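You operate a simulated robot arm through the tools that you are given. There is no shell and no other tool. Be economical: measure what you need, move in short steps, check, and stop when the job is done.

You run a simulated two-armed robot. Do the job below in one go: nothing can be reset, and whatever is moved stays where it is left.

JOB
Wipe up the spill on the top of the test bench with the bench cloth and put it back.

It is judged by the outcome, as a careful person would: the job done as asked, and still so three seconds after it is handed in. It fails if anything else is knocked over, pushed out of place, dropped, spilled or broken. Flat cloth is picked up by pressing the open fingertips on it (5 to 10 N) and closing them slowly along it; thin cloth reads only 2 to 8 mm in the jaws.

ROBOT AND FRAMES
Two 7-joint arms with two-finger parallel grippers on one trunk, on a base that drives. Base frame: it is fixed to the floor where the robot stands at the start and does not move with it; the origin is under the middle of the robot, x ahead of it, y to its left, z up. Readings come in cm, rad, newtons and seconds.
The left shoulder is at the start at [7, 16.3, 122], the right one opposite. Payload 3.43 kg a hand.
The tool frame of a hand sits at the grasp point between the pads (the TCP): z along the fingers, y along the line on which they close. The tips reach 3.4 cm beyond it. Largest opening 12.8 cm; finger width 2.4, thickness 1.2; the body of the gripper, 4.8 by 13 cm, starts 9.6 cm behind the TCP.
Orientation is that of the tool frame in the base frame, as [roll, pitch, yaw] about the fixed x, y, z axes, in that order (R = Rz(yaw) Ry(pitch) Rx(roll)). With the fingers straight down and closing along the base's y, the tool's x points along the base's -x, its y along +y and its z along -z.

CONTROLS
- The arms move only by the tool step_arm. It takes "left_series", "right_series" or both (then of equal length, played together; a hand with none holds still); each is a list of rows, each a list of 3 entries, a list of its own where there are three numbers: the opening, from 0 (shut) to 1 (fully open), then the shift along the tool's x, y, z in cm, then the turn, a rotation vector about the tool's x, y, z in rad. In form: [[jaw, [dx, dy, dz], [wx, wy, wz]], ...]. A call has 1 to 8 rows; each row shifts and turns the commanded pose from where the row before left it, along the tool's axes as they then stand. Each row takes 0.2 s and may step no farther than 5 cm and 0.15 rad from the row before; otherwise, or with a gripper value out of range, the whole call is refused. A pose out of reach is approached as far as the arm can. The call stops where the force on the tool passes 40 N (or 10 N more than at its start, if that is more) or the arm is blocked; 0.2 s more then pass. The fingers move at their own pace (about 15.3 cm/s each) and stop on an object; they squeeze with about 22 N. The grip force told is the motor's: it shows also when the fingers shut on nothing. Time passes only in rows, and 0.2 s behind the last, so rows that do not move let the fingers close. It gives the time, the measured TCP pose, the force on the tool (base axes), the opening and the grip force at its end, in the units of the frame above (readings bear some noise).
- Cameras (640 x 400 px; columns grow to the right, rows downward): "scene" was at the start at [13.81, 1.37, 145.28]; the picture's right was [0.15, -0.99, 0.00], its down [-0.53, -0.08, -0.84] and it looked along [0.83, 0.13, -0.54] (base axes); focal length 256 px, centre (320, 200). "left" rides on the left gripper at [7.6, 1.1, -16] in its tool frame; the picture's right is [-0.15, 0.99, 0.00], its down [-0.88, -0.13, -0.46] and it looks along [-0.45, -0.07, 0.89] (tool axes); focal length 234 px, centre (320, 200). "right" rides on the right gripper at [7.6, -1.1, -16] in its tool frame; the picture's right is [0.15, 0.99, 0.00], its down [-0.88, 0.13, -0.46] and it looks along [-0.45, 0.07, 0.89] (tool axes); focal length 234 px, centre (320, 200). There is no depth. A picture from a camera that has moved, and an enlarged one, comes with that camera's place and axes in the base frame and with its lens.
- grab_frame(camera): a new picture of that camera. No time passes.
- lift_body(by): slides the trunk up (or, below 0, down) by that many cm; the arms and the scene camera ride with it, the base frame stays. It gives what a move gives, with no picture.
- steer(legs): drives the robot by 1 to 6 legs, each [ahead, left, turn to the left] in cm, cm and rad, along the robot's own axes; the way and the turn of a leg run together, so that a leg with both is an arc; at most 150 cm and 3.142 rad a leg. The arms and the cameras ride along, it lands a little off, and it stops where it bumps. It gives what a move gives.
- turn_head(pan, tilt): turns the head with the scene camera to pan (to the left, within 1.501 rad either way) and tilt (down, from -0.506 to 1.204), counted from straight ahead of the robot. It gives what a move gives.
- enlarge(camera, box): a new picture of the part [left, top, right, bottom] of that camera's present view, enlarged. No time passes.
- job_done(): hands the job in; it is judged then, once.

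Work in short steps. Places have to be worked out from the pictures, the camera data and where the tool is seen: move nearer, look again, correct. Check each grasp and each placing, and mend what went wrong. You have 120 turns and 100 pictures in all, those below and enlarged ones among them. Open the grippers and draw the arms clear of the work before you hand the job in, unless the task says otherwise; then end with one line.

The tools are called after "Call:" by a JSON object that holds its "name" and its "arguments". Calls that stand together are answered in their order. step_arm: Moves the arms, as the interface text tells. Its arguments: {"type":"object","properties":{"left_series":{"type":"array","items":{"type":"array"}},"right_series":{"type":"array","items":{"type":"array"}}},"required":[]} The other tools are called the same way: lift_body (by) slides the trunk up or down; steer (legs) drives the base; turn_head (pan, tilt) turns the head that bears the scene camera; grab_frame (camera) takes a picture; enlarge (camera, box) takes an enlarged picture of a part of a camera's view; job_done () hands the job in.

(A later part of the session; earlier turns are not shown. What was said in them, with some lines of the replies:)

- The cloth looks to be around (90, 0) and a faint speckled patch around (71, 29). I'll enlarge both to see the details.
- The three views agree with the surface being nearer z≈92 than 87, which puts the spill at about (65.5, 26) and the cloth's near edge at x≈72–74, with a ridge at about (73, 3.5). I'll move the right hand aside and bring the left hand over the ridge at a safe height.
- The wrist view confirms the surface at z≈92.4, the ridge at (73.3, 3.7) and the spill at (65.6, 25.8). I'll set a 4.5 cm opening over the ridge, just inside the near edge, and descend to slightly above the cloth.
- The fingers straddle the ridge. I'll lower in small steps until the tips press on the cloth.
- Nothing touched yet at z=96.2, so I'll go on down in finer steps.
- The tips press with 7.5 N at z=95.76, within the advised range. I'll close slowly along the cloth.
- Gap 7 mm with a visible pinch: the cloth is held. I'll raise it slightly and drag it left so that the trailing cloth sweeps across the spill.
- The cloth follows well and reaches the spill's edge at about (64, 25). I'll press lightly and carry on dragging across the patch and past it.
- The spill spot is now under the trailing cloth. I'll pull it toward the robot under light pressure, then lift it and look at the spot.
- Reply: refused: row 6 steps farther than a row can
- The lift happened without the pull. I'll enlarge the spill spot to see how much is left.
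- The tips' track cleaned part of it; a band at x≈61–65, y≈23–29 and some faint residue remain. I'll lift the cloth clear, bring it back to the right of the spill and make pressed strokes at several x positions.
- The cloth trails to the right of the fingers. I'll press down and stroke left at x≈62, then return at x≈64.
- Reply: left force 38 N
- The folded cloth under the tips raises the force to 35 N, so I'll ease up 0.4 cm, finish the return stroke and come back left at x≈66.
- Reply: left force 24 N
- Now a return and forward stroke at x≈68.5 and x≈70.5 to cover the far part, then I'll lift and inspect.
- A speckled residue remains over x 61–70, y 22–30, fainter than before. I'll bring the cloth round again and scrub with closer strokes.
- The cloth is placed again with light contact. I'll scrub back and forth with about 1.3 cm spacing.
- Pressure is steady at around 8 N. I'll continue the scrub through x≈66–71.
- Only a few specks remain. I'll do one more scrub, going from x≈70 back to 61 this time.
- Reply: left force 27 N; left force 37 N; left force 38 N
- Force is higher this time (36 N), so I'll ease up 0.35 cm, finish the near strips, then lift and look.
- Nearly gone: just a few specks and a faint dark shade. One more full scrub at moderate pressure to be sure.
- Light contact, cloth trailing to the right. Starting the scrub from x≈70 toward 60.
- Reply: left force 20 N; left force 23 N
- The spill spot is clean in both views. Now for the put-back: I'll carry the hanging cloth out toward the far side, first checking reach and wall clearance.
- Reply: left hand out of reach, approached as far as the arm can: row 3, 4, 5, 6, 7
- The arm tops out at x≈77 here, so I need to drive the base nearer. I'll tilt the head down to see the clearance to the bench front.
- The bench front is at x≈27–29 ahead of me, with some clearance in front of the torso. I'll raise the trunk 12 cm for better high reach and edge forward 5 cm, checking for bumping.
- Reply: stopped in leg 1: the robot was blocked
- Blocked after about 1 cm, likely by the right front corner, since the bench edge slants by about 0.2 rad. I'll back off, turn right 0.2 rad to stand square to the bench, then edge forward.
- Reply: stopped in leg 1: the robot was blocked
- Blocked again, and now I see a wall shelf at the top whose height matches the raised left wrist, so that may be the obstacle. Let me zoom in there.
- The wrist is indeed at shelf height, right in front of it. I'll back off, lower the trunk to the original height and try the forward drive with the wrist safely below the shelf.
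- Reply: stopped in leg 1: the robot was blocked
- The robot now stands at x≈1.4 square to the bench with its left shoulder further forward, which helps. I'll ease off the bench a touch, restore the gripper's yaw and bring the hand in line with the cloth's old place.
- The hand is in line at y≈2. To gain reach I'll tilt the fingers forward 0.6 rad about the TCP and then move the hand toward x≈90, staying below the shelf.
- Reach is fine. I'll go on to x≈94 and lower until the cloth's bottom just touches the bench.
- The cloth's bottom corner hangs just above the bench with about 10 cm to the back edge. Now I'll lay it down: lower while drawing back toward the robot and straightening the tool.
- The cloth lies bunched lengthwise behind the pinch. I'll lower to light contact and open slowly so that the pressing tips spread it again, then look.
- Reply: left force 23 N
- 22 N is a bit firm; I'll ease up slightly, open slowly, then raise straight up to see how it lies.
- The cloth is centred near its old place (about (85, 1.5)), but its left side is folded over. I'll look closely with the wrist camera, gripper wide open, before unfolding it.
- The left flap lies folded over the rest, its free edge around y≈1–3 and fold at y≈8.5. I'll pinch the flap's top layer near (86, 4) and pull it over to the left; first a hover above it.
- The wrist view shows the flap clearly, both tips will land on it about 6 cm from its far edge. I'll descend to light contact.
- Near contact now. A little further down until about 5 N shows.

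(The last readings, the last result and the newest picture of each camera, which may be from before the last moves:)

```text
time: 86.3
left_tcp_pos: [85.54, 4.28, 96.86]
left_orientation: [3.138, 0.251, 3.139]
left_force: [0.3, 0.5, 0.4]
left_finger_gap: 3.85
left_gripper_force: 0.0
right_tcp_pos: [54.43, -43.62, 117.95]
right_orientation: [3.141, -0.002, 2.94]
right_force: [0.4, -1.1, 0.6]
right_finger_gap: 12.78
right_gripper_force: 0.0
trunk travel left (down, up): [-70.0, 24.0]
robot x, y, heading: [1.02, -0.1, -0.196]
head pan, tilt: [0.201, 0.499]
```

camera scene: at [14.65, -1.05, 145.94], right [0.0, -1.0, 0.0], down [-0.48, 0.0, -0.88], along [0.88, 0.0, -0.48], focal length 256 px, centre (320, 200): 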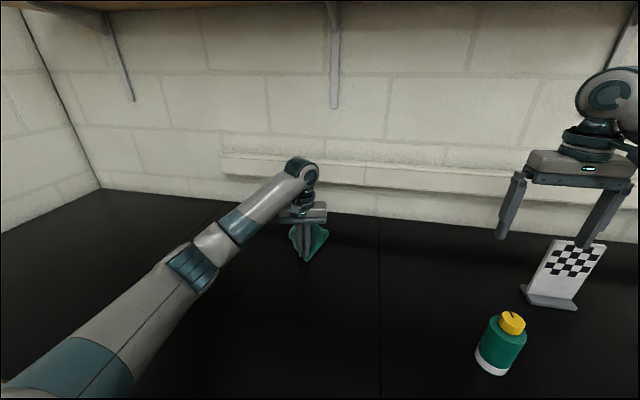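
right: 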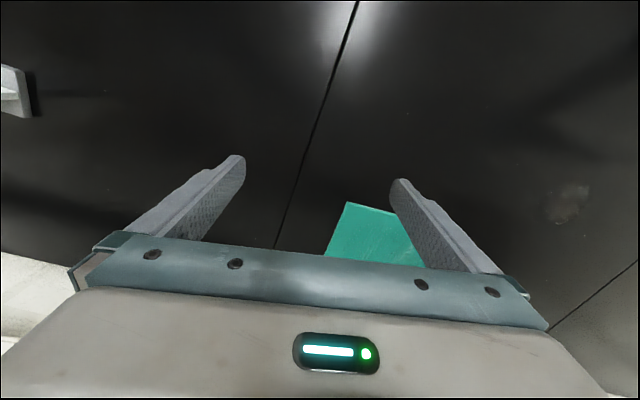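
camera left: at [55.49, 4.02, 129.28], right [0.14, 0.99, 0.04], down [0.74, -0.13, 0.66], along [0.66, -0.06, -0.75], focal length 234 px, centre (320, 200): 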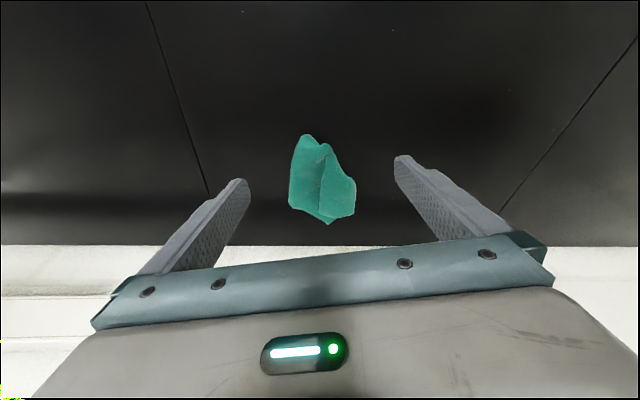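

Tips are at about z=93.3 now, with the flap under them. I'll go 0.3 lower and close slowly, hoping to gather only the top layer.

Call:
{"name": "step_arm", "arguments": {"left_series": [[0.3, [0.07, 0, 0.3], [0, 0, 0]], [0.25, [0, 0, 0], [0, 0, 0]], [0.2, [0, 0, 0], [0, 0, 0]], [0.15, [0, 0, 0], [0, 0, 0]], [0.1, [0, 0, 0], [0, 0, 0]], [0.05, [0, 0, 0], [0, 0, 0]], [0, [0, 0, 0], [0, 0, 0]], [0, [0, 0, 0], [0, 0, 0]]]}}

Call:
{"name": "enlarge", "arguments": {"camera": "scene", "box": [240, 170, 400, 270]}}

```text
time: 88.1
left_tcp_pos: [85.52, 4.37, 96.54]
left_orientation: [3.14, 0.252, 3.141]
left_force: [0.6, 0.7, 3.8]
left_finger_gap: 0.43
left_gripper_force: 22.0
right_tcp_pos: [54.34, -43.73, 117.88]
right_orientation: [-3.141, -0.001, 2.941]
right_force: [0.8, -0.9, 0.6]
right_finger_gap: 12.76
right_gripper_force: 0.0
trunk travel left (down, up): [-70.0, 24.0]
robot x, y, heading: [0.51, 0.09, -0.201]
head pan, tilt: [0.201, 0.499]
```

```text
4.00 times, centred on (320, 220) of scene
camera zoom: at [14.63, -1.13, 145.94], right [0.0, -1.0, 0.0], down [-0.48, 0.0, -0.88], along [0.88, 0.0, -0.48], focal length 1022 px, centre (320, 120)
```

zoom: 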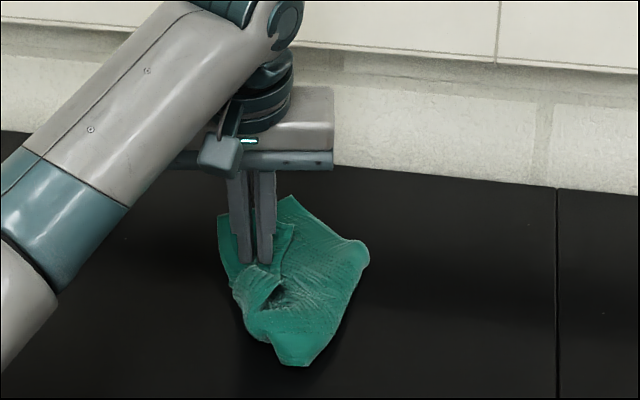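

A 4.3 mm gap, so something thin is held. I'll lift about 5 cm and swing it to the left.

Call:
{"name": "step_arm", "arguments": {"left_series": [[0, [-0.5, 0, -1.94], [0, 0, 0]], [0, [-0.5, 1, -1.94], [0, 0, 0]], [0, [-0.5, 2, -1.5], [0, 0, 0]], [0, [0, 2.5, 0], [0, 0, 0]], [0, [0, 2.5, 0], [0, 0, 0]], [0, [0, 2, 0], [0, 0, 0]], [0, [0, 0, 0], [0, 0, 0]]]}}

Call:
{"name": "enlarge", "arguments": {"camera": "scene", "box": [220, 160, 400, 272]}}

Call:
{"name": "grab_frame", "arguments": {"camera": "left"}}

```text
time: 89.7
left_tcp_pos: [85.57, 14.24, 102.1]
left_orientation: [3.138, 0.25, 3.141]
left_force: [0.0, 0.4, 0.1]
left_finger_gap: 0.4
left_gripper_force: 22.0
right_tcp_pos: [54.47, -43.6, 118.04]
right_orientation: [-3.141, -0.001, 2.94]
right_force: [0.5, -0.2, -0.3]
right_finger_gap: 12.81
right_gripper_force: 0.0
trunk travel left (down, up): [-70.0, 24.0]
robot x, y, heading: [0.91, -0.23, -0.203]
head pan, tilt: [0.201, 0.499]
```

```text
3.56 times, centred on (310, 216) of scene
camera zoom: at [14.7, -1.17, 145.93], right [0.0, -1.0, 0.0], down [-0.48, 0.0, -0.88], along [0.88, 0.0, -0.48], focal length 908 px, centre (356, 143)
```

zoom: 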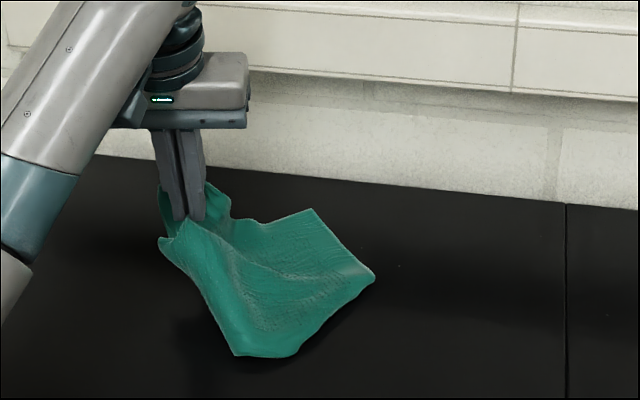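

```text
39 pictures are left
camera left: at [74.18, 15.24, 115.63], right [0.14, 0.99, 0.04], down [0.74, -0.13, 0.66], along [0.66, -0.06, -0.75], focal length 234 px, centre (320, 200)
```

left: 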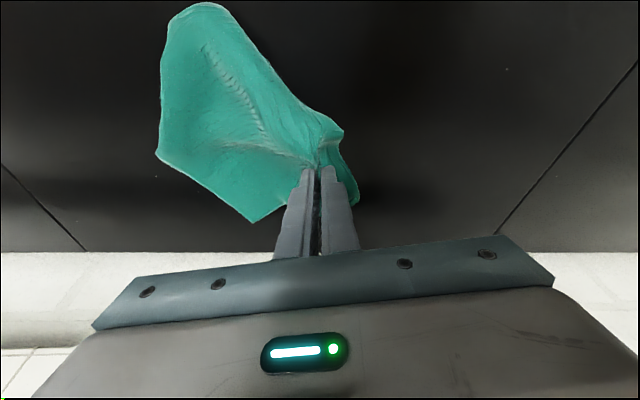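

The flap came up and the cloth is opening nicely. I'll lower while pulling a bit further left, then release by opening slowly.

Call:
{"name": "step_arm", "arguments": {"left_series": [[0, [0.3, 2, 1.2], [0, 0, 0]], [0, [0.4, 1.5, 1.6], [0, 0, 0]], [0, [0.4, 1, 1.6], [0, 0, 0]], [0, [0.2, 0.5, 0.8], [0, 0, 0]], [0, [0, 0, 0], [0, 0, 0]]]}}

Call:
{"name": "step_arm", "arguments": {"left_series": [[0.05, [0, 0, 0], [0, 0, 0]], [0.1, [0, 0, 0], [0, 0, 0]], [0.18, [0, 0, 0], [0, 0, 0]], [0.26, [0, 0, 0], [0, 0, 0]], [0.32, [0, 0, -0.3], [0, 0, 0]], [0.32, [-0.7, 0, -3], [0, 0, 0]], [0.32, [-1, 1, -4], [0, 0, 0]], [0.32, [0, 4, -2.5], [0, 0, 0]]]}}

Call:
{"name": "step_arm", "arguments": {"left_series": [[0.32, [2, 4, 0], [0, 0, 0]], [0.32, [2, 4, 0], [0, 0, 0]], [0.32, [4, 0, 0], [0, 0, 0]]]}}

Call:
{"name": "enlarge", "arguments": {"camera": "scene", "box": [200, 160, 400, 285]}}

```text
time: 90.9
left_tcp_pos: [85.69, 19.23, 96.91]
left_orientation: [3.136, 0.251, 3.139]
left_force: [-0.4, 0.3, 0.6]
left_finger_gap: 0.38
left_gripper_force: 21.9
right_tcp_pos: [54.46, -43.69, 117.95]
right_orientation: [-3.141, 0.0, 2.941]
right_force: [0.0, -0.3, -0.3]
right_finger_gap: 12.79
right_gripper_force: 0.0
trunk travel left (down, up): [-70.0, 24.0]
robot x, y, heading: [0.67, 0.55, -0.201]
head pan, tilt: [0.201, 0.499]
```

```text
time: 92.7
left_tcp_pos: [84.83, 24.55, 106.64]
left_orientation: [3.14, 0.252, 3.139]
left_force: [0.2, -0.5, -0.2]
left_finger_gap: 4.09
left_gripper_force: 0.1
right_tcp_pos: [54.36, -43.49, 118.22]
right_orientation: [-3.139, 0.001, 2.941]
right_force: [-0.1, 0.1, 0.2]
right_finger_gap: 12.8
right_gripper_force: 0.1
trunk travel left (down, up): [-70.0, 24.0]
robot x, y, heading: [0.38, -0.21, -0.206]
head pan, tilt: [0.201, 0.499]
```

```text
time: 93.5
left_tcp_pos: [77.16, 32.15, 104.86]
left_orientation: [3.139, 0.252, 3.139]
left_force: [-0.5, -0.2, 0.5]
left_finger_gap: 4.1
left_gripper_force: 0.1
right_tcp_pos: [54.42, -43.84, 118.03]
right_orientation: [-3.141, -0.002, 2.941]
right_force: [0.3, -0.3, 0.1]
right_finger_gap: 12.8
right_gripper_force: 0.1
trunk travel left (down, up): [-70.0, 24.0]
robot x, y, heading: [0.6, -0.41, -0.2]
head pan, tilt: [0.201, 0.499]
```

```text
3.20 times, centred on (300, 222) of scene
camera zoom: at [14.57, -1.15, 145.95], right [0.0, -1.0, 0.0], down [-0.48, 0.0, -0.88], along [0.88, 0.0, -0.48], focal length 818 px, centre (384, 128)
```

zoom: 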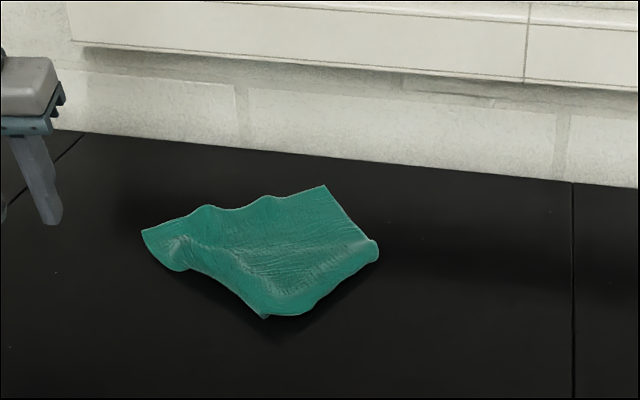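

Much flatter now: corners at about (88.6, 25.5), (98, 6), (85.4, −0.5 curled) and (74.8, 10). It needs to go back about 11 cm to the right and turn clockwise. I'll take the curled right corner next; first a close look.

Call:
{"name": "step_arm", "arguments": {"left_series": [[0.32, [-0.99, 0, -3.88], [0, 0, 0]], [0.32, [-0.4, -4.8, 0.1], [0, 0, 0]], [0.32, [-0.4, -4.8, 0.1], [0, 0, 0]], [0.32, [-0.4, -4.8, 0.1], [0, 0, 0]], [0.32, [-0.4, -4.8, 0.1], [0, 0, 0]], [0.32, [-0.4, -4.8, 0.1], [0, 0, 0]], [0.32, [-0.4, -4.8, 0.1], [0, 0, 0]], [0.32, [-0.4, -2, 0.1], [0, 0, 0]]]}}

Call:
{"name": "grab_frame", "arguments": {"camera": "left"}}

```text
time: 95.3
left_tcp_pos: [80.14, 1.34, 108.82]
left_orientation: [3.138, 0.25, 3.14]
left_force: [0.1, 0.3, -0.3]
left_finger_gap: 4.1
left_gripper_force: 0.0
right_tcp_pos: [54.41, -43.7, 117.87]
right_orientation: [3.141, -0.003, 2.943]
right_force: [-0.1, -0.1, -1.8]
right_finger_gap: 12.77
right_gripper_force: 0.1
trunk travel left (down, up): [-70.0, 24.0]
robot x, y, heading: [0.87, -0.18, -0.204]
head pan, tilt: [0.201, 0.499]
```

```text
37 pictures are left
camera left: at [68.7, 2.34, 122.15], right [0.14, 0.99, 0.04], down [0.74, -0.13, 0.66], along [0.66, -0.06, -0.75], focal length 234 px, centre (320, 200)
```

left: 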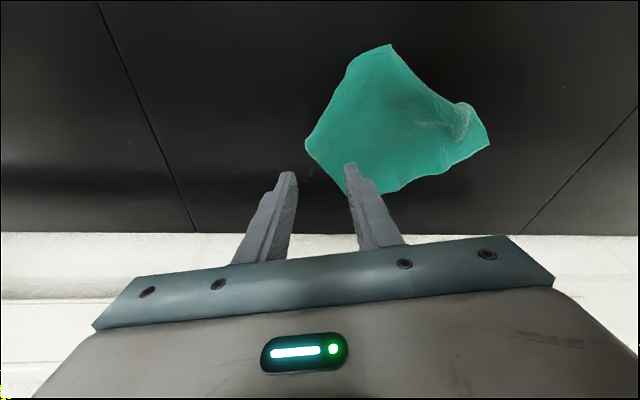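

I notice a faint mark on the bench at about (88, −2.6) near the left finger; let me check what it is.

Call:
{"name": "enlarge", "arguments": {"camera": "left", "box": [240, 110, 400, 210]}}

```text
4.00 times, centred on (320, 160) of left
camera zoom: at [68.7, 2.34, 122.15], right [0.14, 0.99, 0.04], down [0.74, -0.13, 0.66], along [0.66, -0.06, -0.75], focal length 937 px, centre (320, 360)
```

zoom: 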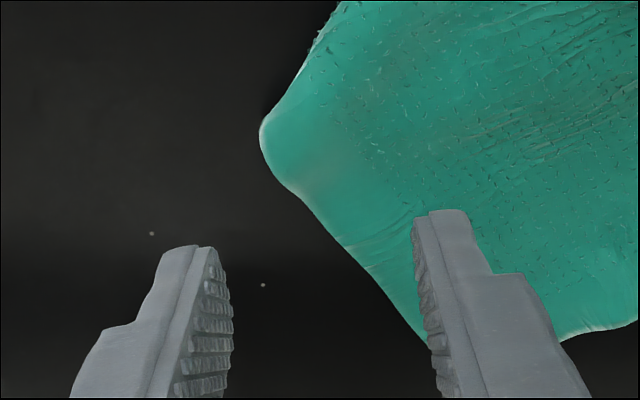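

Those are just the bench's own specks. I'll pinch the right corner region at about (84, 3), pressing lightly and closing slowly.

Call:
{"name": "step_arm", "arguments": {"left_series": [[0.26, [-0.1, 0.55, 3.64], [0, 0, 0]], [0.26, [-0.1, 0.55, 3.64], [0, 0, 0]], [0.26, [-0.1, 0.55, 3.64], [0, 0, 0]], [0.26, [0.2, 0, 0.9], [0, 0, 0]], [0.26, [0.15, 0, 0.6], [0, 0, 0]], [0.26, [0.05, 0, 0.2], [0, 0, 0]], [0.26, [0, 0, 0], [0, 0, 0]]]}}

```text
time: 96.9
left_tcp_pos: [83.11, 3.07, 96.46]
left_orientation: [3.138, 0.252, 3.14]
left_force: [1.0, -0.4, 0.1]
left_finger_gap: 3.33
left_gripper_force: 0.2
right_tcp_pos: [54.49, -43.73, 118.04]
right_orientation: [-3.141, -0.001, 2.942]
right_force: [0.5, -0.3, 0.9]
right_finger_gap: 12.75
right_gripper_force: 0.2
trunk travel left (down, up): [-70.0, 24.0]
robot x, y, heading: [0.45, -0.4, -0.204]
head pan, tilt: [0.201, 0.499]
```

No force yet at z=96.5; slightly lower, then close.

Call:
{"name": "step_arm", "arguments": {"left_series": [[0.26, [0.07, 0, 0.3], [0, 0, 0]], [0.26, [0.05, 0, 0.15], [0, 0, 0]], [0.2, [0, 0, 0], [0, 0, 0]], [0.15, [0, 0, 0], [0, 0, 0]], [0.1, [0, 0, 0], [0, 0, 0]], [0.05, [0, 0, 0], [0, 0, 0]], [0, [0, 0, 0], [0, 0, 0]], [0, [0, 0, 0], [0, 0, 0]]]}}

Call:
{"name": "enlarge", "arguments": {"camera": "scene", "box": [220, 160, 400, 272]}}

```text
time: 98.7
left_tcp_pos: [83.05, 3.28, 96.18]
left_orientation: [3.138, 0.253, 3.14]
left_force: [0.9, 0.9, 11.0]
left_finger_gap: 0.0
left_gripper_force: 22.0
right_tcp_pos: [54.35, -43.56, 118.05]
right_orientation: [-3.141, -0.002, 2.941]
right_force: [0.1, 0.3, -0.3]
right_finger_gap: 12.78
right_gripper_force: 0.0
trunk travel left (down, up): [-70.0, 24.0]
robot x, y, heading: [0.69, -0.05, -0.197]
head pan, tilt: [0.201, 0.499]
```

```text
3.56 times, centred on (310, 216) of scene
camera zoom: at [14.55, -1.12, 145.95], right [0.0, -1.0, 0.0], down [-0.48, 0.0, -0.88], along [0.88, 0.0, -0.48], focal length 908 px, centre (356, 143)
```

zoom: 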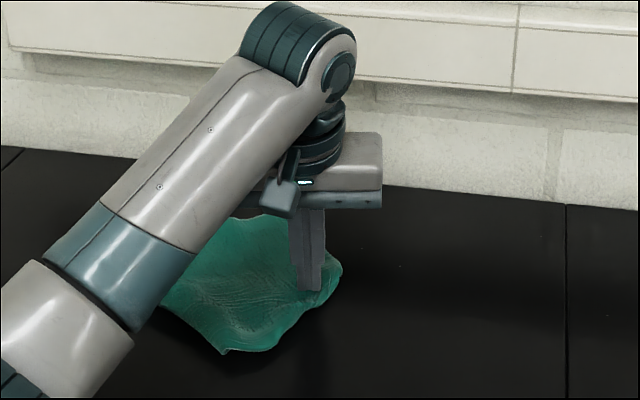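

The fingers closed on nothing: the press was too light at the start. Pressure is 11 N now, so I'll reopen here and close again more slowly.

Call:
{"name": "step_arm", "arguments": {"left_series": [[0.1, [-0.3, 0, -1.2], [0, 0, 0]], [0.32, [0, 0, 0], [0, 0, 0]], [0.32, [0.3, 0, 1.2], [0, 0, 0]], [0.32, [0, 0, 0.05], [0, 0, 0]], [0.32, [0, 0, 0], [0, 0, 0]]]}}

```text
time: 99.9
left_tcp_pos: [82.92, 3.08, 96.14]
left_orientation: [3.137, 0.254, 3.139]
left_force: [1.1, 0.0, 6.2]
left_finger_gap: 4.09
left_gripper_force: 0.1
right_tcp_pos: [54.45, -43.69, 118.04]
right_orientation: [-3.141, -0.003, 2.941]
right_force: [0.3, -0.3, 0.0]
right_finger_gap: 12.79
right_gripper_force: 0.0
trunk travel left (down, up): [-70.0, 24.0]
robot x, y, heading: [0.41, 0.33, -0.202]
head pan, tilt: [0.201, 0.499]
```

6 N with the tips 4 cm apart. Closing slowly.

Call:
{"name": "step_arm", "arguments": {"left_series": [[0.28, [0, 0, 0.05], [0, 0, 0]], [0.24, [0, 0, 0], [0, 0, 0]], [0.2, [0, 0, 0], [0, 0, 0]], [0.16, [0, 0, 0], [0, 0, 0]], [0.12, [0, 0, 0], [0, 0, 0]], [0.08, [0, 0, 0], [0, 0, 0]], [0.04, [0, 0, 0], [0, 0, 0]], [0, [0, 0, 0], [0, 0, 0]]]}}

Call:
{"name": "enlarge", "arguments": {"camera": "scene", "box": [220, 160, 400, 272]}}

```text
time: 101.7
left_tcp_pos: [82.98, 3.0, 96.03]
left_orientation: [3.139, 0.254, 3.141]
left_force: [0.6, -0.4, 13.9]
left_finger_gap: 0.69
left_gripper_force: 22.2
right_tcp_pos: [54.42, -43.71, 118.1]
right_orientation: [-3.141, 0.001, 2.94]
right_force: [-0.4, 0.3, -0.1]
right_finger_gap: 12.82
right_gripper_force: 0.1
trunk travel left (down, up): [-70.0, 24.0]
robot x, y, heading: [0.58, -0.16, -0.202]
head pan, tilt: [0.201, 0.499]
```

```text
3.56 times, centred on (310, 216) of scene
camera zoom: at [14.5, -1.15, 145.95], right [0.0, -1.0, 0.0], down [-0.48, 0.0, -0.88], along [0.88, 0.0, -0.48], focal length 908 px, centre (356, 143)
```

zoom: 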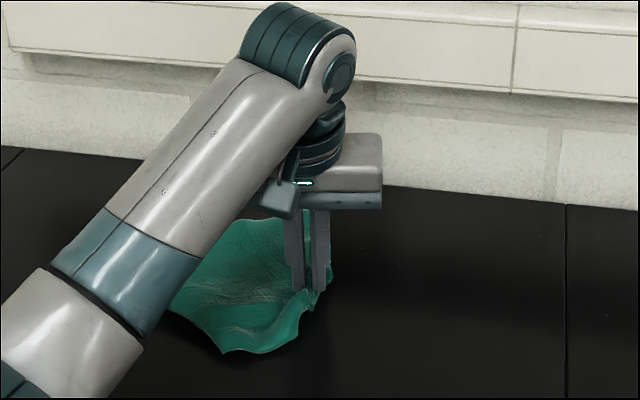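

Held now (7 mm). I'll drag this corner diagonally toward where the cloth's near-right corner used to be, keeping low.

Call:
{"name": "step_arm", "arguments": {"left_series": [[0, [-0.15, 0, -0.6], [0, 0, 0]], [0, [1.65, -1.75, -0.42], [0, 0, 0]], [0, [1.65, -1.75, -0.42], [0, 0, 0]], [0, [1.65, -1.75, -0.42], [0, 0, 0]], [0, [1.65, -1.75, -0.42], [0, 0, 0]], [0, [1.65, -1.75, -0.42], [0, 0, 0]], [0, [1.65, -1.75, -0.42], [0, 0, 0]], [0, [0, 0, 0], [0, 0, 0]]]}}

Call:
{"name": "enlarge", "arguments": {"camera": "scene", "box": [220, 160, 400, 272]}}

Call:
{"name": "grab_frame", "arguments": {"camera": "left"}}

```text
time: 103.5
left_tcp_pos: [72.69, -7.35, 96.45]
left_orientation: [3.137, 0.253, 3.139]
left_force: [-0.4, -0.2, 1.8]
left_finger_gap: 0.57
left_gripper_force: 22.0
right_tcp_pos: [54.5, -43.61, 117.95]
right_orientation: [-3.141, -0.002, 2.941]
right_force: [-0.6, 0.3, -0.5]
right_finger_gap: 12.79
right_gripper_force: 0.1
trunk travel left (down, up): [-70.0, 24.0]
robot x, y, heading: [0.54, -0.09, -0.203]
head pan, tilt: [0.201, 0.499]
```

```text
3.56 times, centred on (310, 216) of scene
camera zoom: at [14.71, -1.09, 145.93], right [0.0, -1.0, 0.0], down [-0.48, 0.0, -0.88], along [0.88, 0.0, -0.48], focal length 908 px, centre (356, 143)
```

zoom: 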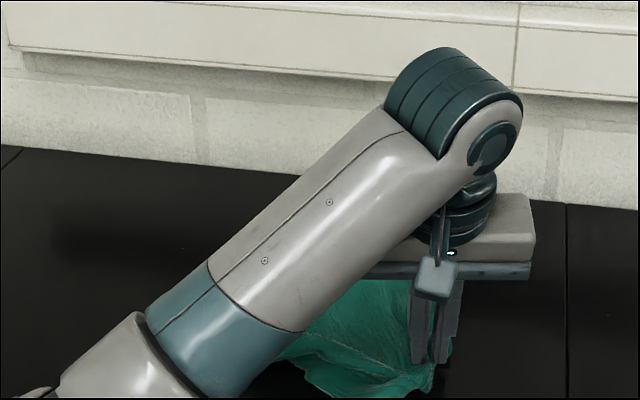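

```text
32 pictures are left
camera left: at [61.37, -6.3, 109.86], right [0.14, 0.99, 0.04], down [0.74, -0.13, 0.66], along [0.66, -0.06, -0.75], focal length 234 px, centre (320, 200)
```

left: 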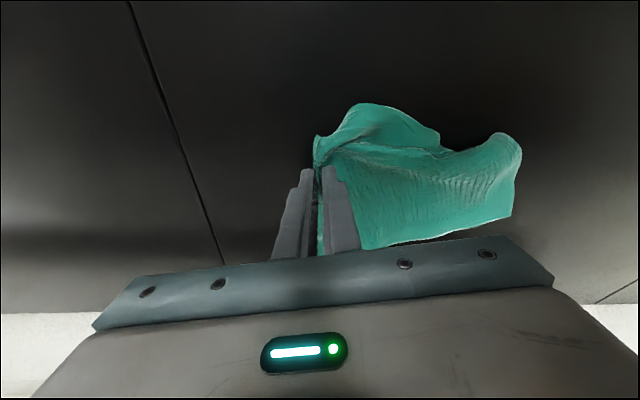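

The cloth followed. I'll release, raise and step the arm aside so the head camera can see it.

Call:
{"name": "step_arm", "arguments": {"left_series": [[0.05, [0, 0, 0.2], [0, 0, 0]], [0.12, [0, 0, 0], [0, 0, 0]], [0.2, [0, 0, 0], [0, 0, 0]], [0.28, [0, 0, -0.3], [0, 0, 0]], [0.28, [-0.7, 0, -3], [0, 0, 0]], [0.28, [-1, 0, -4], [0, 0, 0]], [0.28, [-1, 0, -4], [0, 0, 0]], [0.28, [1, 4, 0], [0, 0, 0]]]}}

Call:
{"name": "step_arm", "arguments": {"left_series": [[0.28, [1, 4.5, 0], [0, 0, 0]], [0.28, [1, 4.5, 0], [0, 0, 0]], [0.28, [1, 4.5, 0], [0, 0, 0]], [0.28, [1, 4.5, 0], [0, 0, 0]], [0.28, [1, 4.5, 0], [0, 0, 0]], [0.28, [1, 4.5, 0], [0, 0, 0]], [0.28, [1, 4.5, 0], [0, 0, 0]]]}}

Call:
{"name": "enlarge", "arguments": {"camera": "scene", "box": [220, 160, 412, 280]}}

```text
time: 105.3
left_tcp_pos: [71.8, -3.14, 107.45]
left_orientation: [3.14, 0.252, 3.141]
left_force: [0.0, 0.8, 0.1]
left_finger_gap: 3.58
left_gripper_force: 0.0
right_tcp_pos: [54.41, -43.35, 118.13]
right_orientation: [-3.138, -0.002, 2.943]
right_force: [-0.3, 0.8, -0.5]
right_finger_gap: 12.82
right_gripper_force: 0.0
trunk travel left (down, up): [-70.0, 24.0]
robot x, y, heading: [0.34, 0.21, -0.203]
head pan, tilt: [0.201, 0.499]
```

```text
time: 106.9
left_tcp_pos: [65.01, 28.43, 105.9]
left_orientation: [3.14, 0.252, 3.139]
left_force: [-0.5, 0.1, -0.2]
left_finger_gap: 3.57
left_gripper_force: 0.1
right_tcp_pos: [54.26, -43.54, 118.2]
right_orientation: [-3.139, 0.001, 2.94]
right_force: [0.0, 0.6, 0.6]
right_finger_gap: 12.78
right_gripper_force: 0.1
trunk travel left (down, up): [-70.0, 24.0]
robot x, y, heading: [0.75, -0.07, -0.199]
head pan, tilt: [0.201, 0.499]
```

```text
3.33 times, centred on (316, 220) of scene
camera zoom: at [14.56, -0.89, 145.95], right [0.0, -1.0, 0.0], down [-0.48, 0.0, -0.88], along [0.88, 0.0, -0.48], focal length 852 px, centre (333, 133)
```

zoom: 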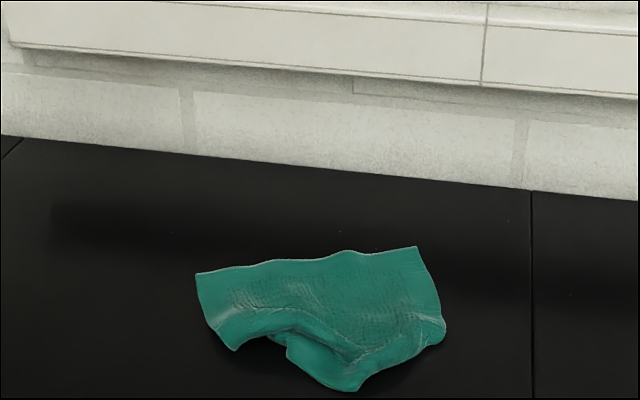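

Orientation is now nearly right, corners about (83, 13), (88, −10), (72, 8), (75, −11), but it sits about 8 cm too near. I'll pinch the middle of the far edge at about (85, −0.5) and pull it away from the robot.

Call:
{"name": "step_arm", "arguments": {"left_series": [[0.32, [-2.6, -4.1, 0.6], [0, 0, 0]], [0.32, [-2.6, -4.1, 0.6], [0, 0, 0]], [0.32, [-2.6, -4.1, 0.6], [0, 0, 0]], [0.32, [-2.6, -4.1, 0.6], [0, 0, 0]], [0.32, [-2.6, -4.1, 0.6], [0, 0, 0]], [0.32, [-2.6, -4.1, 0.6], [0, 0, 0]], [0.32, [-2.6, -4.1, 0.6], [0, 0, 0]], [0.32, [0, 0, 0], [0, 0, 0]]]}}

Call:
{"name": "grab_frame", "arguments": {"camera": "left"}}

```text
time: 108.7
left_tcp_pos: [83.65, -0.35, 106.3]
left_orientation: [3.139, 0.252, -3.141]
left_force: [0.6, 0.1, 0.3]
left_finger_gap: 4.12
left_gripper_force: 0.0
right_tcp_pos: [54.44, -43.58, 118.06]
right_orientation: [-3.14, -0.002, 2.943]
right_force: [0.0, 1.0, 0.2]
right_finger_gap: 12.8
right_gripper_force: 0.1
trunk travel left (down, up): [-70.0, 24.0]
robot x, y, heading: [0.78, -0.2, -0.201]
head pan, tilt: [0.201, 0.499]
```

```text
30 pictures are left
camera left: at [72.21, 0.61, 119.75], right [0.14, 0.99, 0.04], down [0.74, -0.13, 0.66], along [0.66, -0.06, -0.75], focal length 234 px, centre (320, 200)
```

left: 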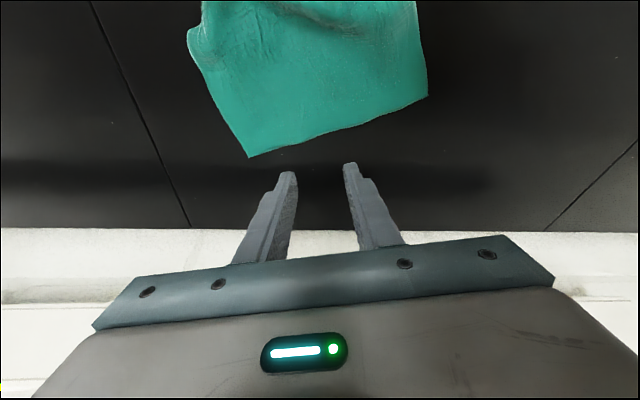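

The far edge at y≈0 is at x=85.5, so the tips need to land at about x=84. Descending to press contact.

Call:
{"name": "step_arm", "arguments": {"left_series": [[0.32, [0.9, 0, 2.9], [0, 0, 0]], [0.32, [0.9, 0, 2.9], [0, 0, 0]], [0.32, [0.65, 0, 2.4], [0, 0, 0]], [0.32, [0.25, 0, 1], [0, 0, 0]], [0.32, [0.1, 0, 0.35], [0, 0, 0]], [0.32, [0.08, 0, 0.3], [0, 0, 0]], [0.32, [0, 0, 0], [0, 0, 0]]]}}

```text
time: 110.3
left_tcp_pos: [83.37, -0.63, 96.19]
left_orientation: [3.138, 0.253, 3.14]
left_force: [0.2, -0.5, 0.0]
left_finger_gap: 4.1
left_gripper_force: 0.0
right_tcp_pos: [54.44, -43.73, 117.97]
right_orientation: [-3.141, -0.002, 2.943]
right_force: [0.2, 0.4, -0.4]
right_finger_gap: 12.81
right_gripper_force: 0.0
trunk travel left (down, up): [-70.0, 24.0]
robot x, y, heading: [0.93, -0.29, -0.203]
head pan, tilt: [0.201, 0.499]
```

Call:
{"name": "step_arm", "arguments": {"left_series": [[0.32, [0.05, 0, 0.2], [0, 0, 0]], [0.32, [0.04, 0, 0.15], [0, 0, 0]], [0.32, [0, 0, 0], [0, 0, 0]]]}}

```text
time: 111.1
left_tcp_pos: [83.23, -0.63, 95.88]
left_orientation: [3.137, 0.253, 3.14]
left_force: [1.1, -0.7, 6.4]
left_finger_gap: 4.12
left_gripper_force: 0.0
right_tcp_pos: [54.47, -43.76, 118.03]
right_orientation: [3.14, -0.001, 2.94]
right_force: [0.1, -1.6, -0.3]
right_finger_gap: 12.79
right_gripper_force: 0.0
trunk travel left (down, up): [-70.0, 24.0]
robot x, y, heading: [0.85, -0.12, -0.203]
head pan, tilt: [0.201, 0.499]
```

6.4 N of press: closing slowly now.

Call:
{"name": "step_arm", "arguments": {"left_series": [[0.28, [0, 0, 0.05], [0, 0, 0]], [0.24, [0, 0, 0], [0, 0, 0]], [0.2, [0, 0, 0], [0, 0, 0]], [0.16, [0, 0, 0], [0, 0, 0]], [0.12, [0, 0, 0], [0, 0, 0]], [0.08, [0, 0, 0], [0, 0, 0]], [0.04, [0, 0, 0], [0, 0, 0]], [0, [0, 0, 0], [0, 0, 0]]]}}

```text
time: 112.9
left_tcp_pos: [83.17, -0.58, 96.02]
left_orientation: [3.138, 0.253, 3.139]
left_force: [-0.7, -0.2, 11.4]
left_finger_gap: 0.51
left_gripper_force: 21.7
right_tcp_pos: [54.32, -43.74, 118.02]
right_orientation: [3.141, -0.001, 2.941]
right_force: [0.6, -0.7, 0.3]
right_finger_gap: 12.76
right_gripper_force: 0.1
trunk travel left (down, up): [-70.0, 24.0]
robot x, y, heading: [0.7, 0.27, -0.202]
head pan, tilt: [0.201, 0.499]
```

Held (5 mm). I'll tilt forward for reach and pull the far edge away to x≈93.

Call:
{"name": "step_arm", "arguments": {"left_series": [[0, [-0.12, 0, -0.5], [0, -0.15, 0]], [0, [0, 0, 0], [0, -0.15, 0]], [0, [-1.5, 0, 0.92], [0, 0, 0]], [0, [-1.5, 0, 0.92], [0, 0, 0]], [0, [-1.5, 0, 0.92], [0, 0, 0]], [0, [-1.5, 0, 0.92], [0, 0, 0]], [0, [-1.5, 0, 0.92], [0, 0, 0]], [0, [0, 0, 0], [0, 0, 0]]]}}

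Call:
{"name": "enlarge", "arguments": {"camera": "scene", "box": [220, 160, 412, 280]}}

```text
time: 114.7
left_tcp_pos: [92.08, -0.56, 96.18]
left_orientation: [3.137, 0.553, 3.139]
left_force: [-0.1, 0.0, 0.3]
left_finger_gap: 0.46
left_gripper_force: 21.7
right_tcp_pos: [54.53, -43.67, 117.92]
right_orientation: [-3.141, 0.0, 2.94]
right_force: [0.6, 0.4, 0.4]
right_finger_gap: 12.77
right_gripper_force: 0.0
trunk travel left (down, up): [-70.0, 24.0]
robot x, y, heading: [0.79, -0.05, -0.205]
head pan, tilt: [0.201, 0.499]
```

```text
3.33 times, centred on (316, 220) of scene
camera zoom: at [14.67, -1.11, 145.93], right [0.0, -1.0, 0.0], down [-0.48, 0.0, -0.88], along [0.88, 0.0, -0.48], focal length 852 px, centre (333, 133)
```

zoom: 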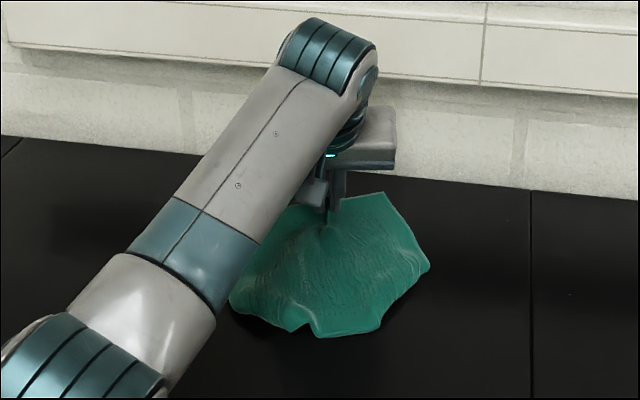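

The cloth was pulled out nicely, its near edge now about x=74. I'll release slowly with a light press to spread the pinch, lift and swing aside.

Call:
{"name": "step_arm", "arguments": {"left_series": [[0, [0.15, 0, 0.25], [0, 0, 0]], [0.06, [0, 0, 0], [0, 0, 0]], [0.12, [0, 0, 0], [0, 0, 0]], [0.18, [0, 0, 0], [0, 0, 0]], [0.26, [0, 0, 0], [0, 0, 0]], [0.32, [0, 0, 0], [0, 0, 0]], [0.32, [-1, 0, -1.7], [0, 0, 0]], [0.32, [-2, 0, -3.4], [0, 0, 0]]]}}

Call:
{"name": "step_arm", "arguments": {"left_series": [[0.32, [-1.5, 0, -3], [0, 0, 0]], [0.32, [3, 3.5, -1.5], [0, 0.15, 0]], [0.32, [3, 3.5, -1], [0, 0.15, 0]], [0.32, [3, 3.5, -0.5], [0, 0.15, 0]], [0.32, [3, 3.5, 0], [0, 0.1, 0]], [0.32, [2, 4.5, 0], [0, 0, 0]], [0.32, [1.5, 4.5, 0], [0, 0, 0]], [0.32, [1, 4.5, 0], [0, 0, 0]]]}}

Call:
{"name": "enlarge", "arguments": {"camera": "scene", "box": [220, 160, 412, 280]}}

```text
time: 116.5
left_tcp_pos: [91.97, -0.61, 101.96]
left_orientation: [3.136, 0.552, 3.139]
left_force: [0.8, 0.3, 0.0]
left_finger_gap: 4.09
left_gripper_force: 0.0
right_tcp_pos: [54.37, -43.77, 118.03]
right_orientation: [-3.141, -0.001, 2.941]
right_force: [-0.2, 0.2, -0.3]
right_finger_gap: 12.8
right_gripper_force: 0.1
trunk travel left (down, up): [-70.0, 24.0]
robot x, y, heading: [0.37, -0.19, -0.2]
head pan, tilt: [0.201, 0.499]
```

```text
time: 118.3
left_tcp_pos: [74.52, 27.16, 104.23]
left_orientation: [3.137, 0.003, 3.14]
left_force: [0.0, 0.6, 0.7]
left_finger_gap: 4.11
left_gripper_force: 0.0
right_tcp_pos: [54.33, -43.7, 118.07]
right_orientation: [-3.14, -0.003, 2.941]
right_force: [0.6, -0.9, 0.1]
right_finger_gap: 12.81
right_gripper_force: 0.1
trunk travel left (down, up): [-70.0, 24.0]
robot x, y, heading: [0.85, -0.17, -0.204]
head pan, tilt: [0.201, 0.499]
```

```text
3.33 times, centred on (316, 220) of scene
camera zoom: at [14.62, -0.96, 145.94], right [0.0, -1.0, 0.0], down [-0.48, 0.0, -0.88], along [0.88, 0.0, -0.48], focal length 852 px, centre (333, 133)
```

zoom: 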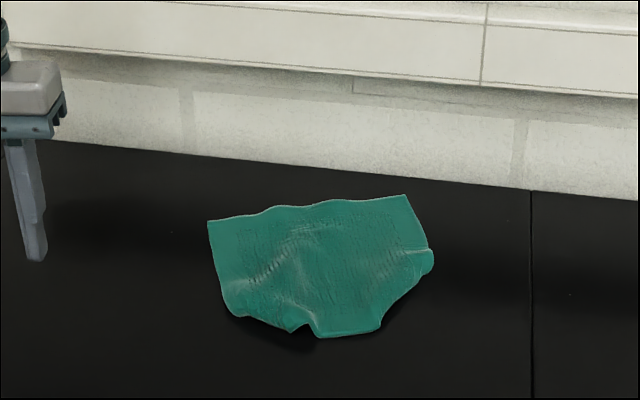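

The cloth lies nearly flat, centred at about (85, 1) against (84, 0) originally. I'll open both grippers, draw the left arm clear, and do a last check of the bench.

Call:
{"name": "step_arm", "arguments": {"left_series": [[1, [2, 3, -3.4], [0, 0, 0]], [1, [2, 3, -3.4], [0, 0, 0]], [1, [2, 3, -3], [0, 0, 0]], [1, [3, 3, 0], [0, 0, 0]], [1, [3, 3, 0], [0, 0, 0]], [1, [3, 3, 0], [0, 0, 0]], [1, [0, 0, 0], [0, 0, 0]]]}}

Call:
{"name": "grab_frame", "arguments": {"camera": "scene"}}

Call:
{"name": "enlarge", "arguments": {"camera": "scene", "box": [120, 200, 300, 312]}}

Call:
{"name": "enlarge", "arguments": {"camera": "left", "box": [80, 60, 320, 210]}}

```text
time: 119.9
left_tcp_pos: [59.75, 44.77, 114.06]
left_orientation: [3.137, 0.0, 3.141]
left_force: [0.8, -0.2, 0.1]
left_finger_gap: 12.79
left_gripper_force: 0.1
right_tcp_pos: [54.64, -43.8, 117.87]
right_orientation: [3.14, -0.002, 2.941]
right_force: [0.7, -0.4, -0.3]
right_finger_gap: 12.8
right_gripper_force: 0.0
trunk travel left (down, up): [-70.0, 24.0]
robot x, y, heading: [0.93, -0.1, -0.198]
head pan, tilt: [0.201, 0.499]
```

```text
27 pictures are left
camera scene: at [14.8, -1.17, 145.92], right [0.0, -1.0, 0.0], down [-0.48, 0.0, -0.88], along [0.88, 0.0, -0.48], focal length 256 px, centre (320, 200)
```

scene: 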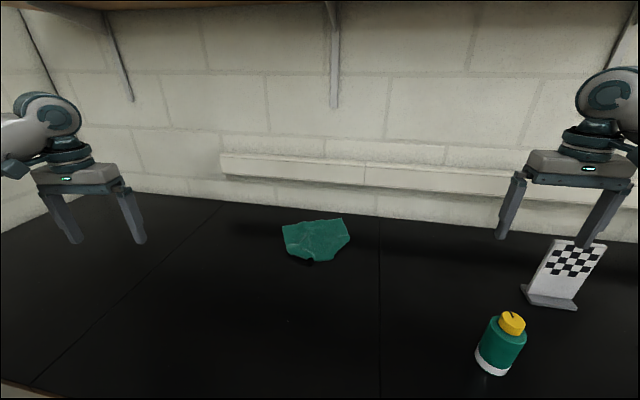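

```text
3.56 times, centred on (210, 256) of scene
camera zoom: at [14.8, -1.17, 145.92], right [0.0, -1.0, 0.0], down [-0.48, 0.0, -0.88], along [0.88, 0.0, -0.48], focal length 908 px, centre (711, 1)
```

zoom: 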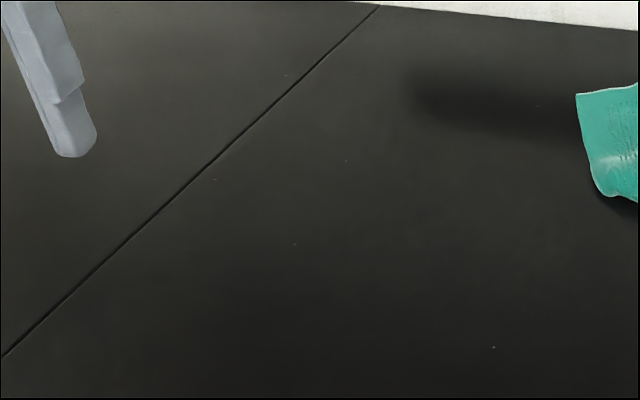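

```text
2.67 times, centred on (200, 135) of left
camera zoom: at [52.09, 45.8, 129.85], right [0.15, 0.99, 0.0], down [0.88, -0.13, 0.46], along [0.45, -0.06, -0.89], focal length 624 px, centre (640, 373)
```

zoom: 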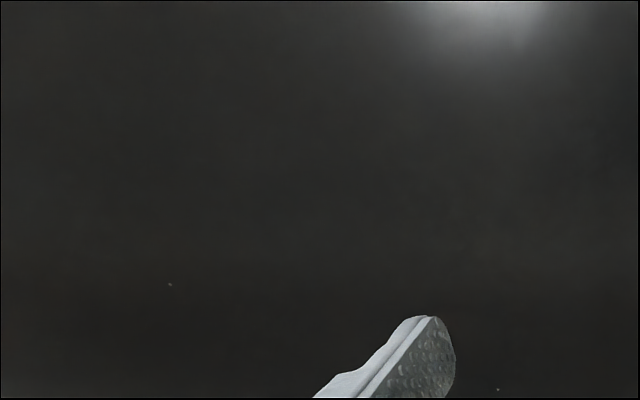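

The spill spot is clean, but there is a tiny faint mark at about pixel (287, 322). I'll enlarge it.

Call:
{"name": "enlarge", "arguments": {"camera": "scene", "box": [240, 290, 340, 352]}}

Call:
{"name": "enlarge", "arguments": {"camera": "scene", "box": [380, 200, 640, 362]}}

```text
6.40 times, centred on (290, 321) of scene
camera zoom: at [14.8, -1.17, 145.92], right [0.0, -1.0, 0.0], down [-0.48, 0.0, -0.88], along [0.88, 0.0, -0.48], focal length 1635 px, centre (512, -574)
```

zoom: 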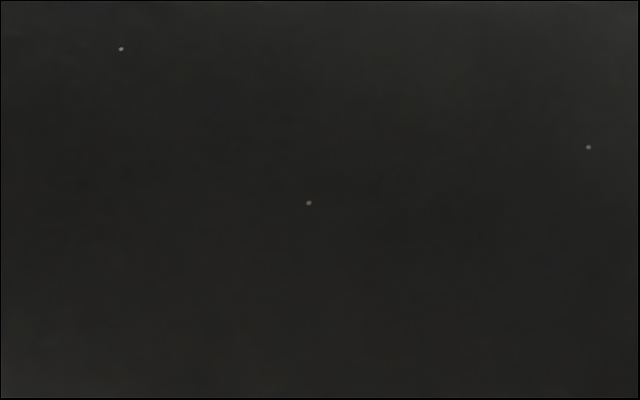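

```text
2.46 times, centred on (510, 281) of scene
camera zoom: at [14.8, -1.17, 145.92], right [0.0, -1.0, 0.0], down [-0.48, 0.0, -0.88], along [0.88, 0.0, -0.48], focal length 629 px, centre (-148, 1)
```

zoom: 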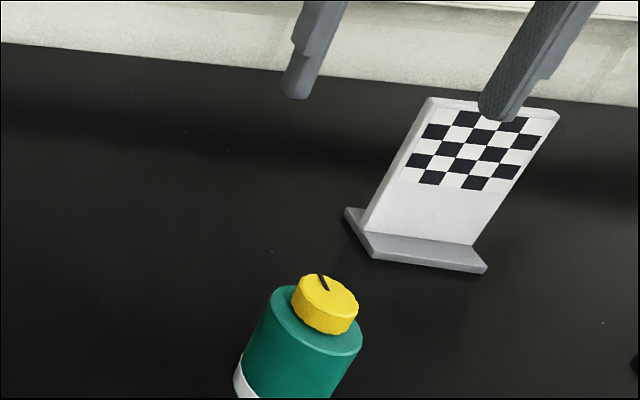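

The marks are only the bench's own specks. The spill is gone, the cloth is back, the bottle and board stand undisturbed, and both hands are open and clear, so I'm handing in.

Call:
{"name": "job_done", "arguments": {}}

```text
The job is handed in.
```

The spill is wiped up and the bench cloth is back in its place, centred within about 2 cm of where it was. It lies nearly flat, but its near-right corner is still folded under. Nothing else on the bench looked disturbed. While driving I bumped lightly into fixed surroundings three times (the wall shelf or bench front), and nothing on the shelf appeared to have shifted.
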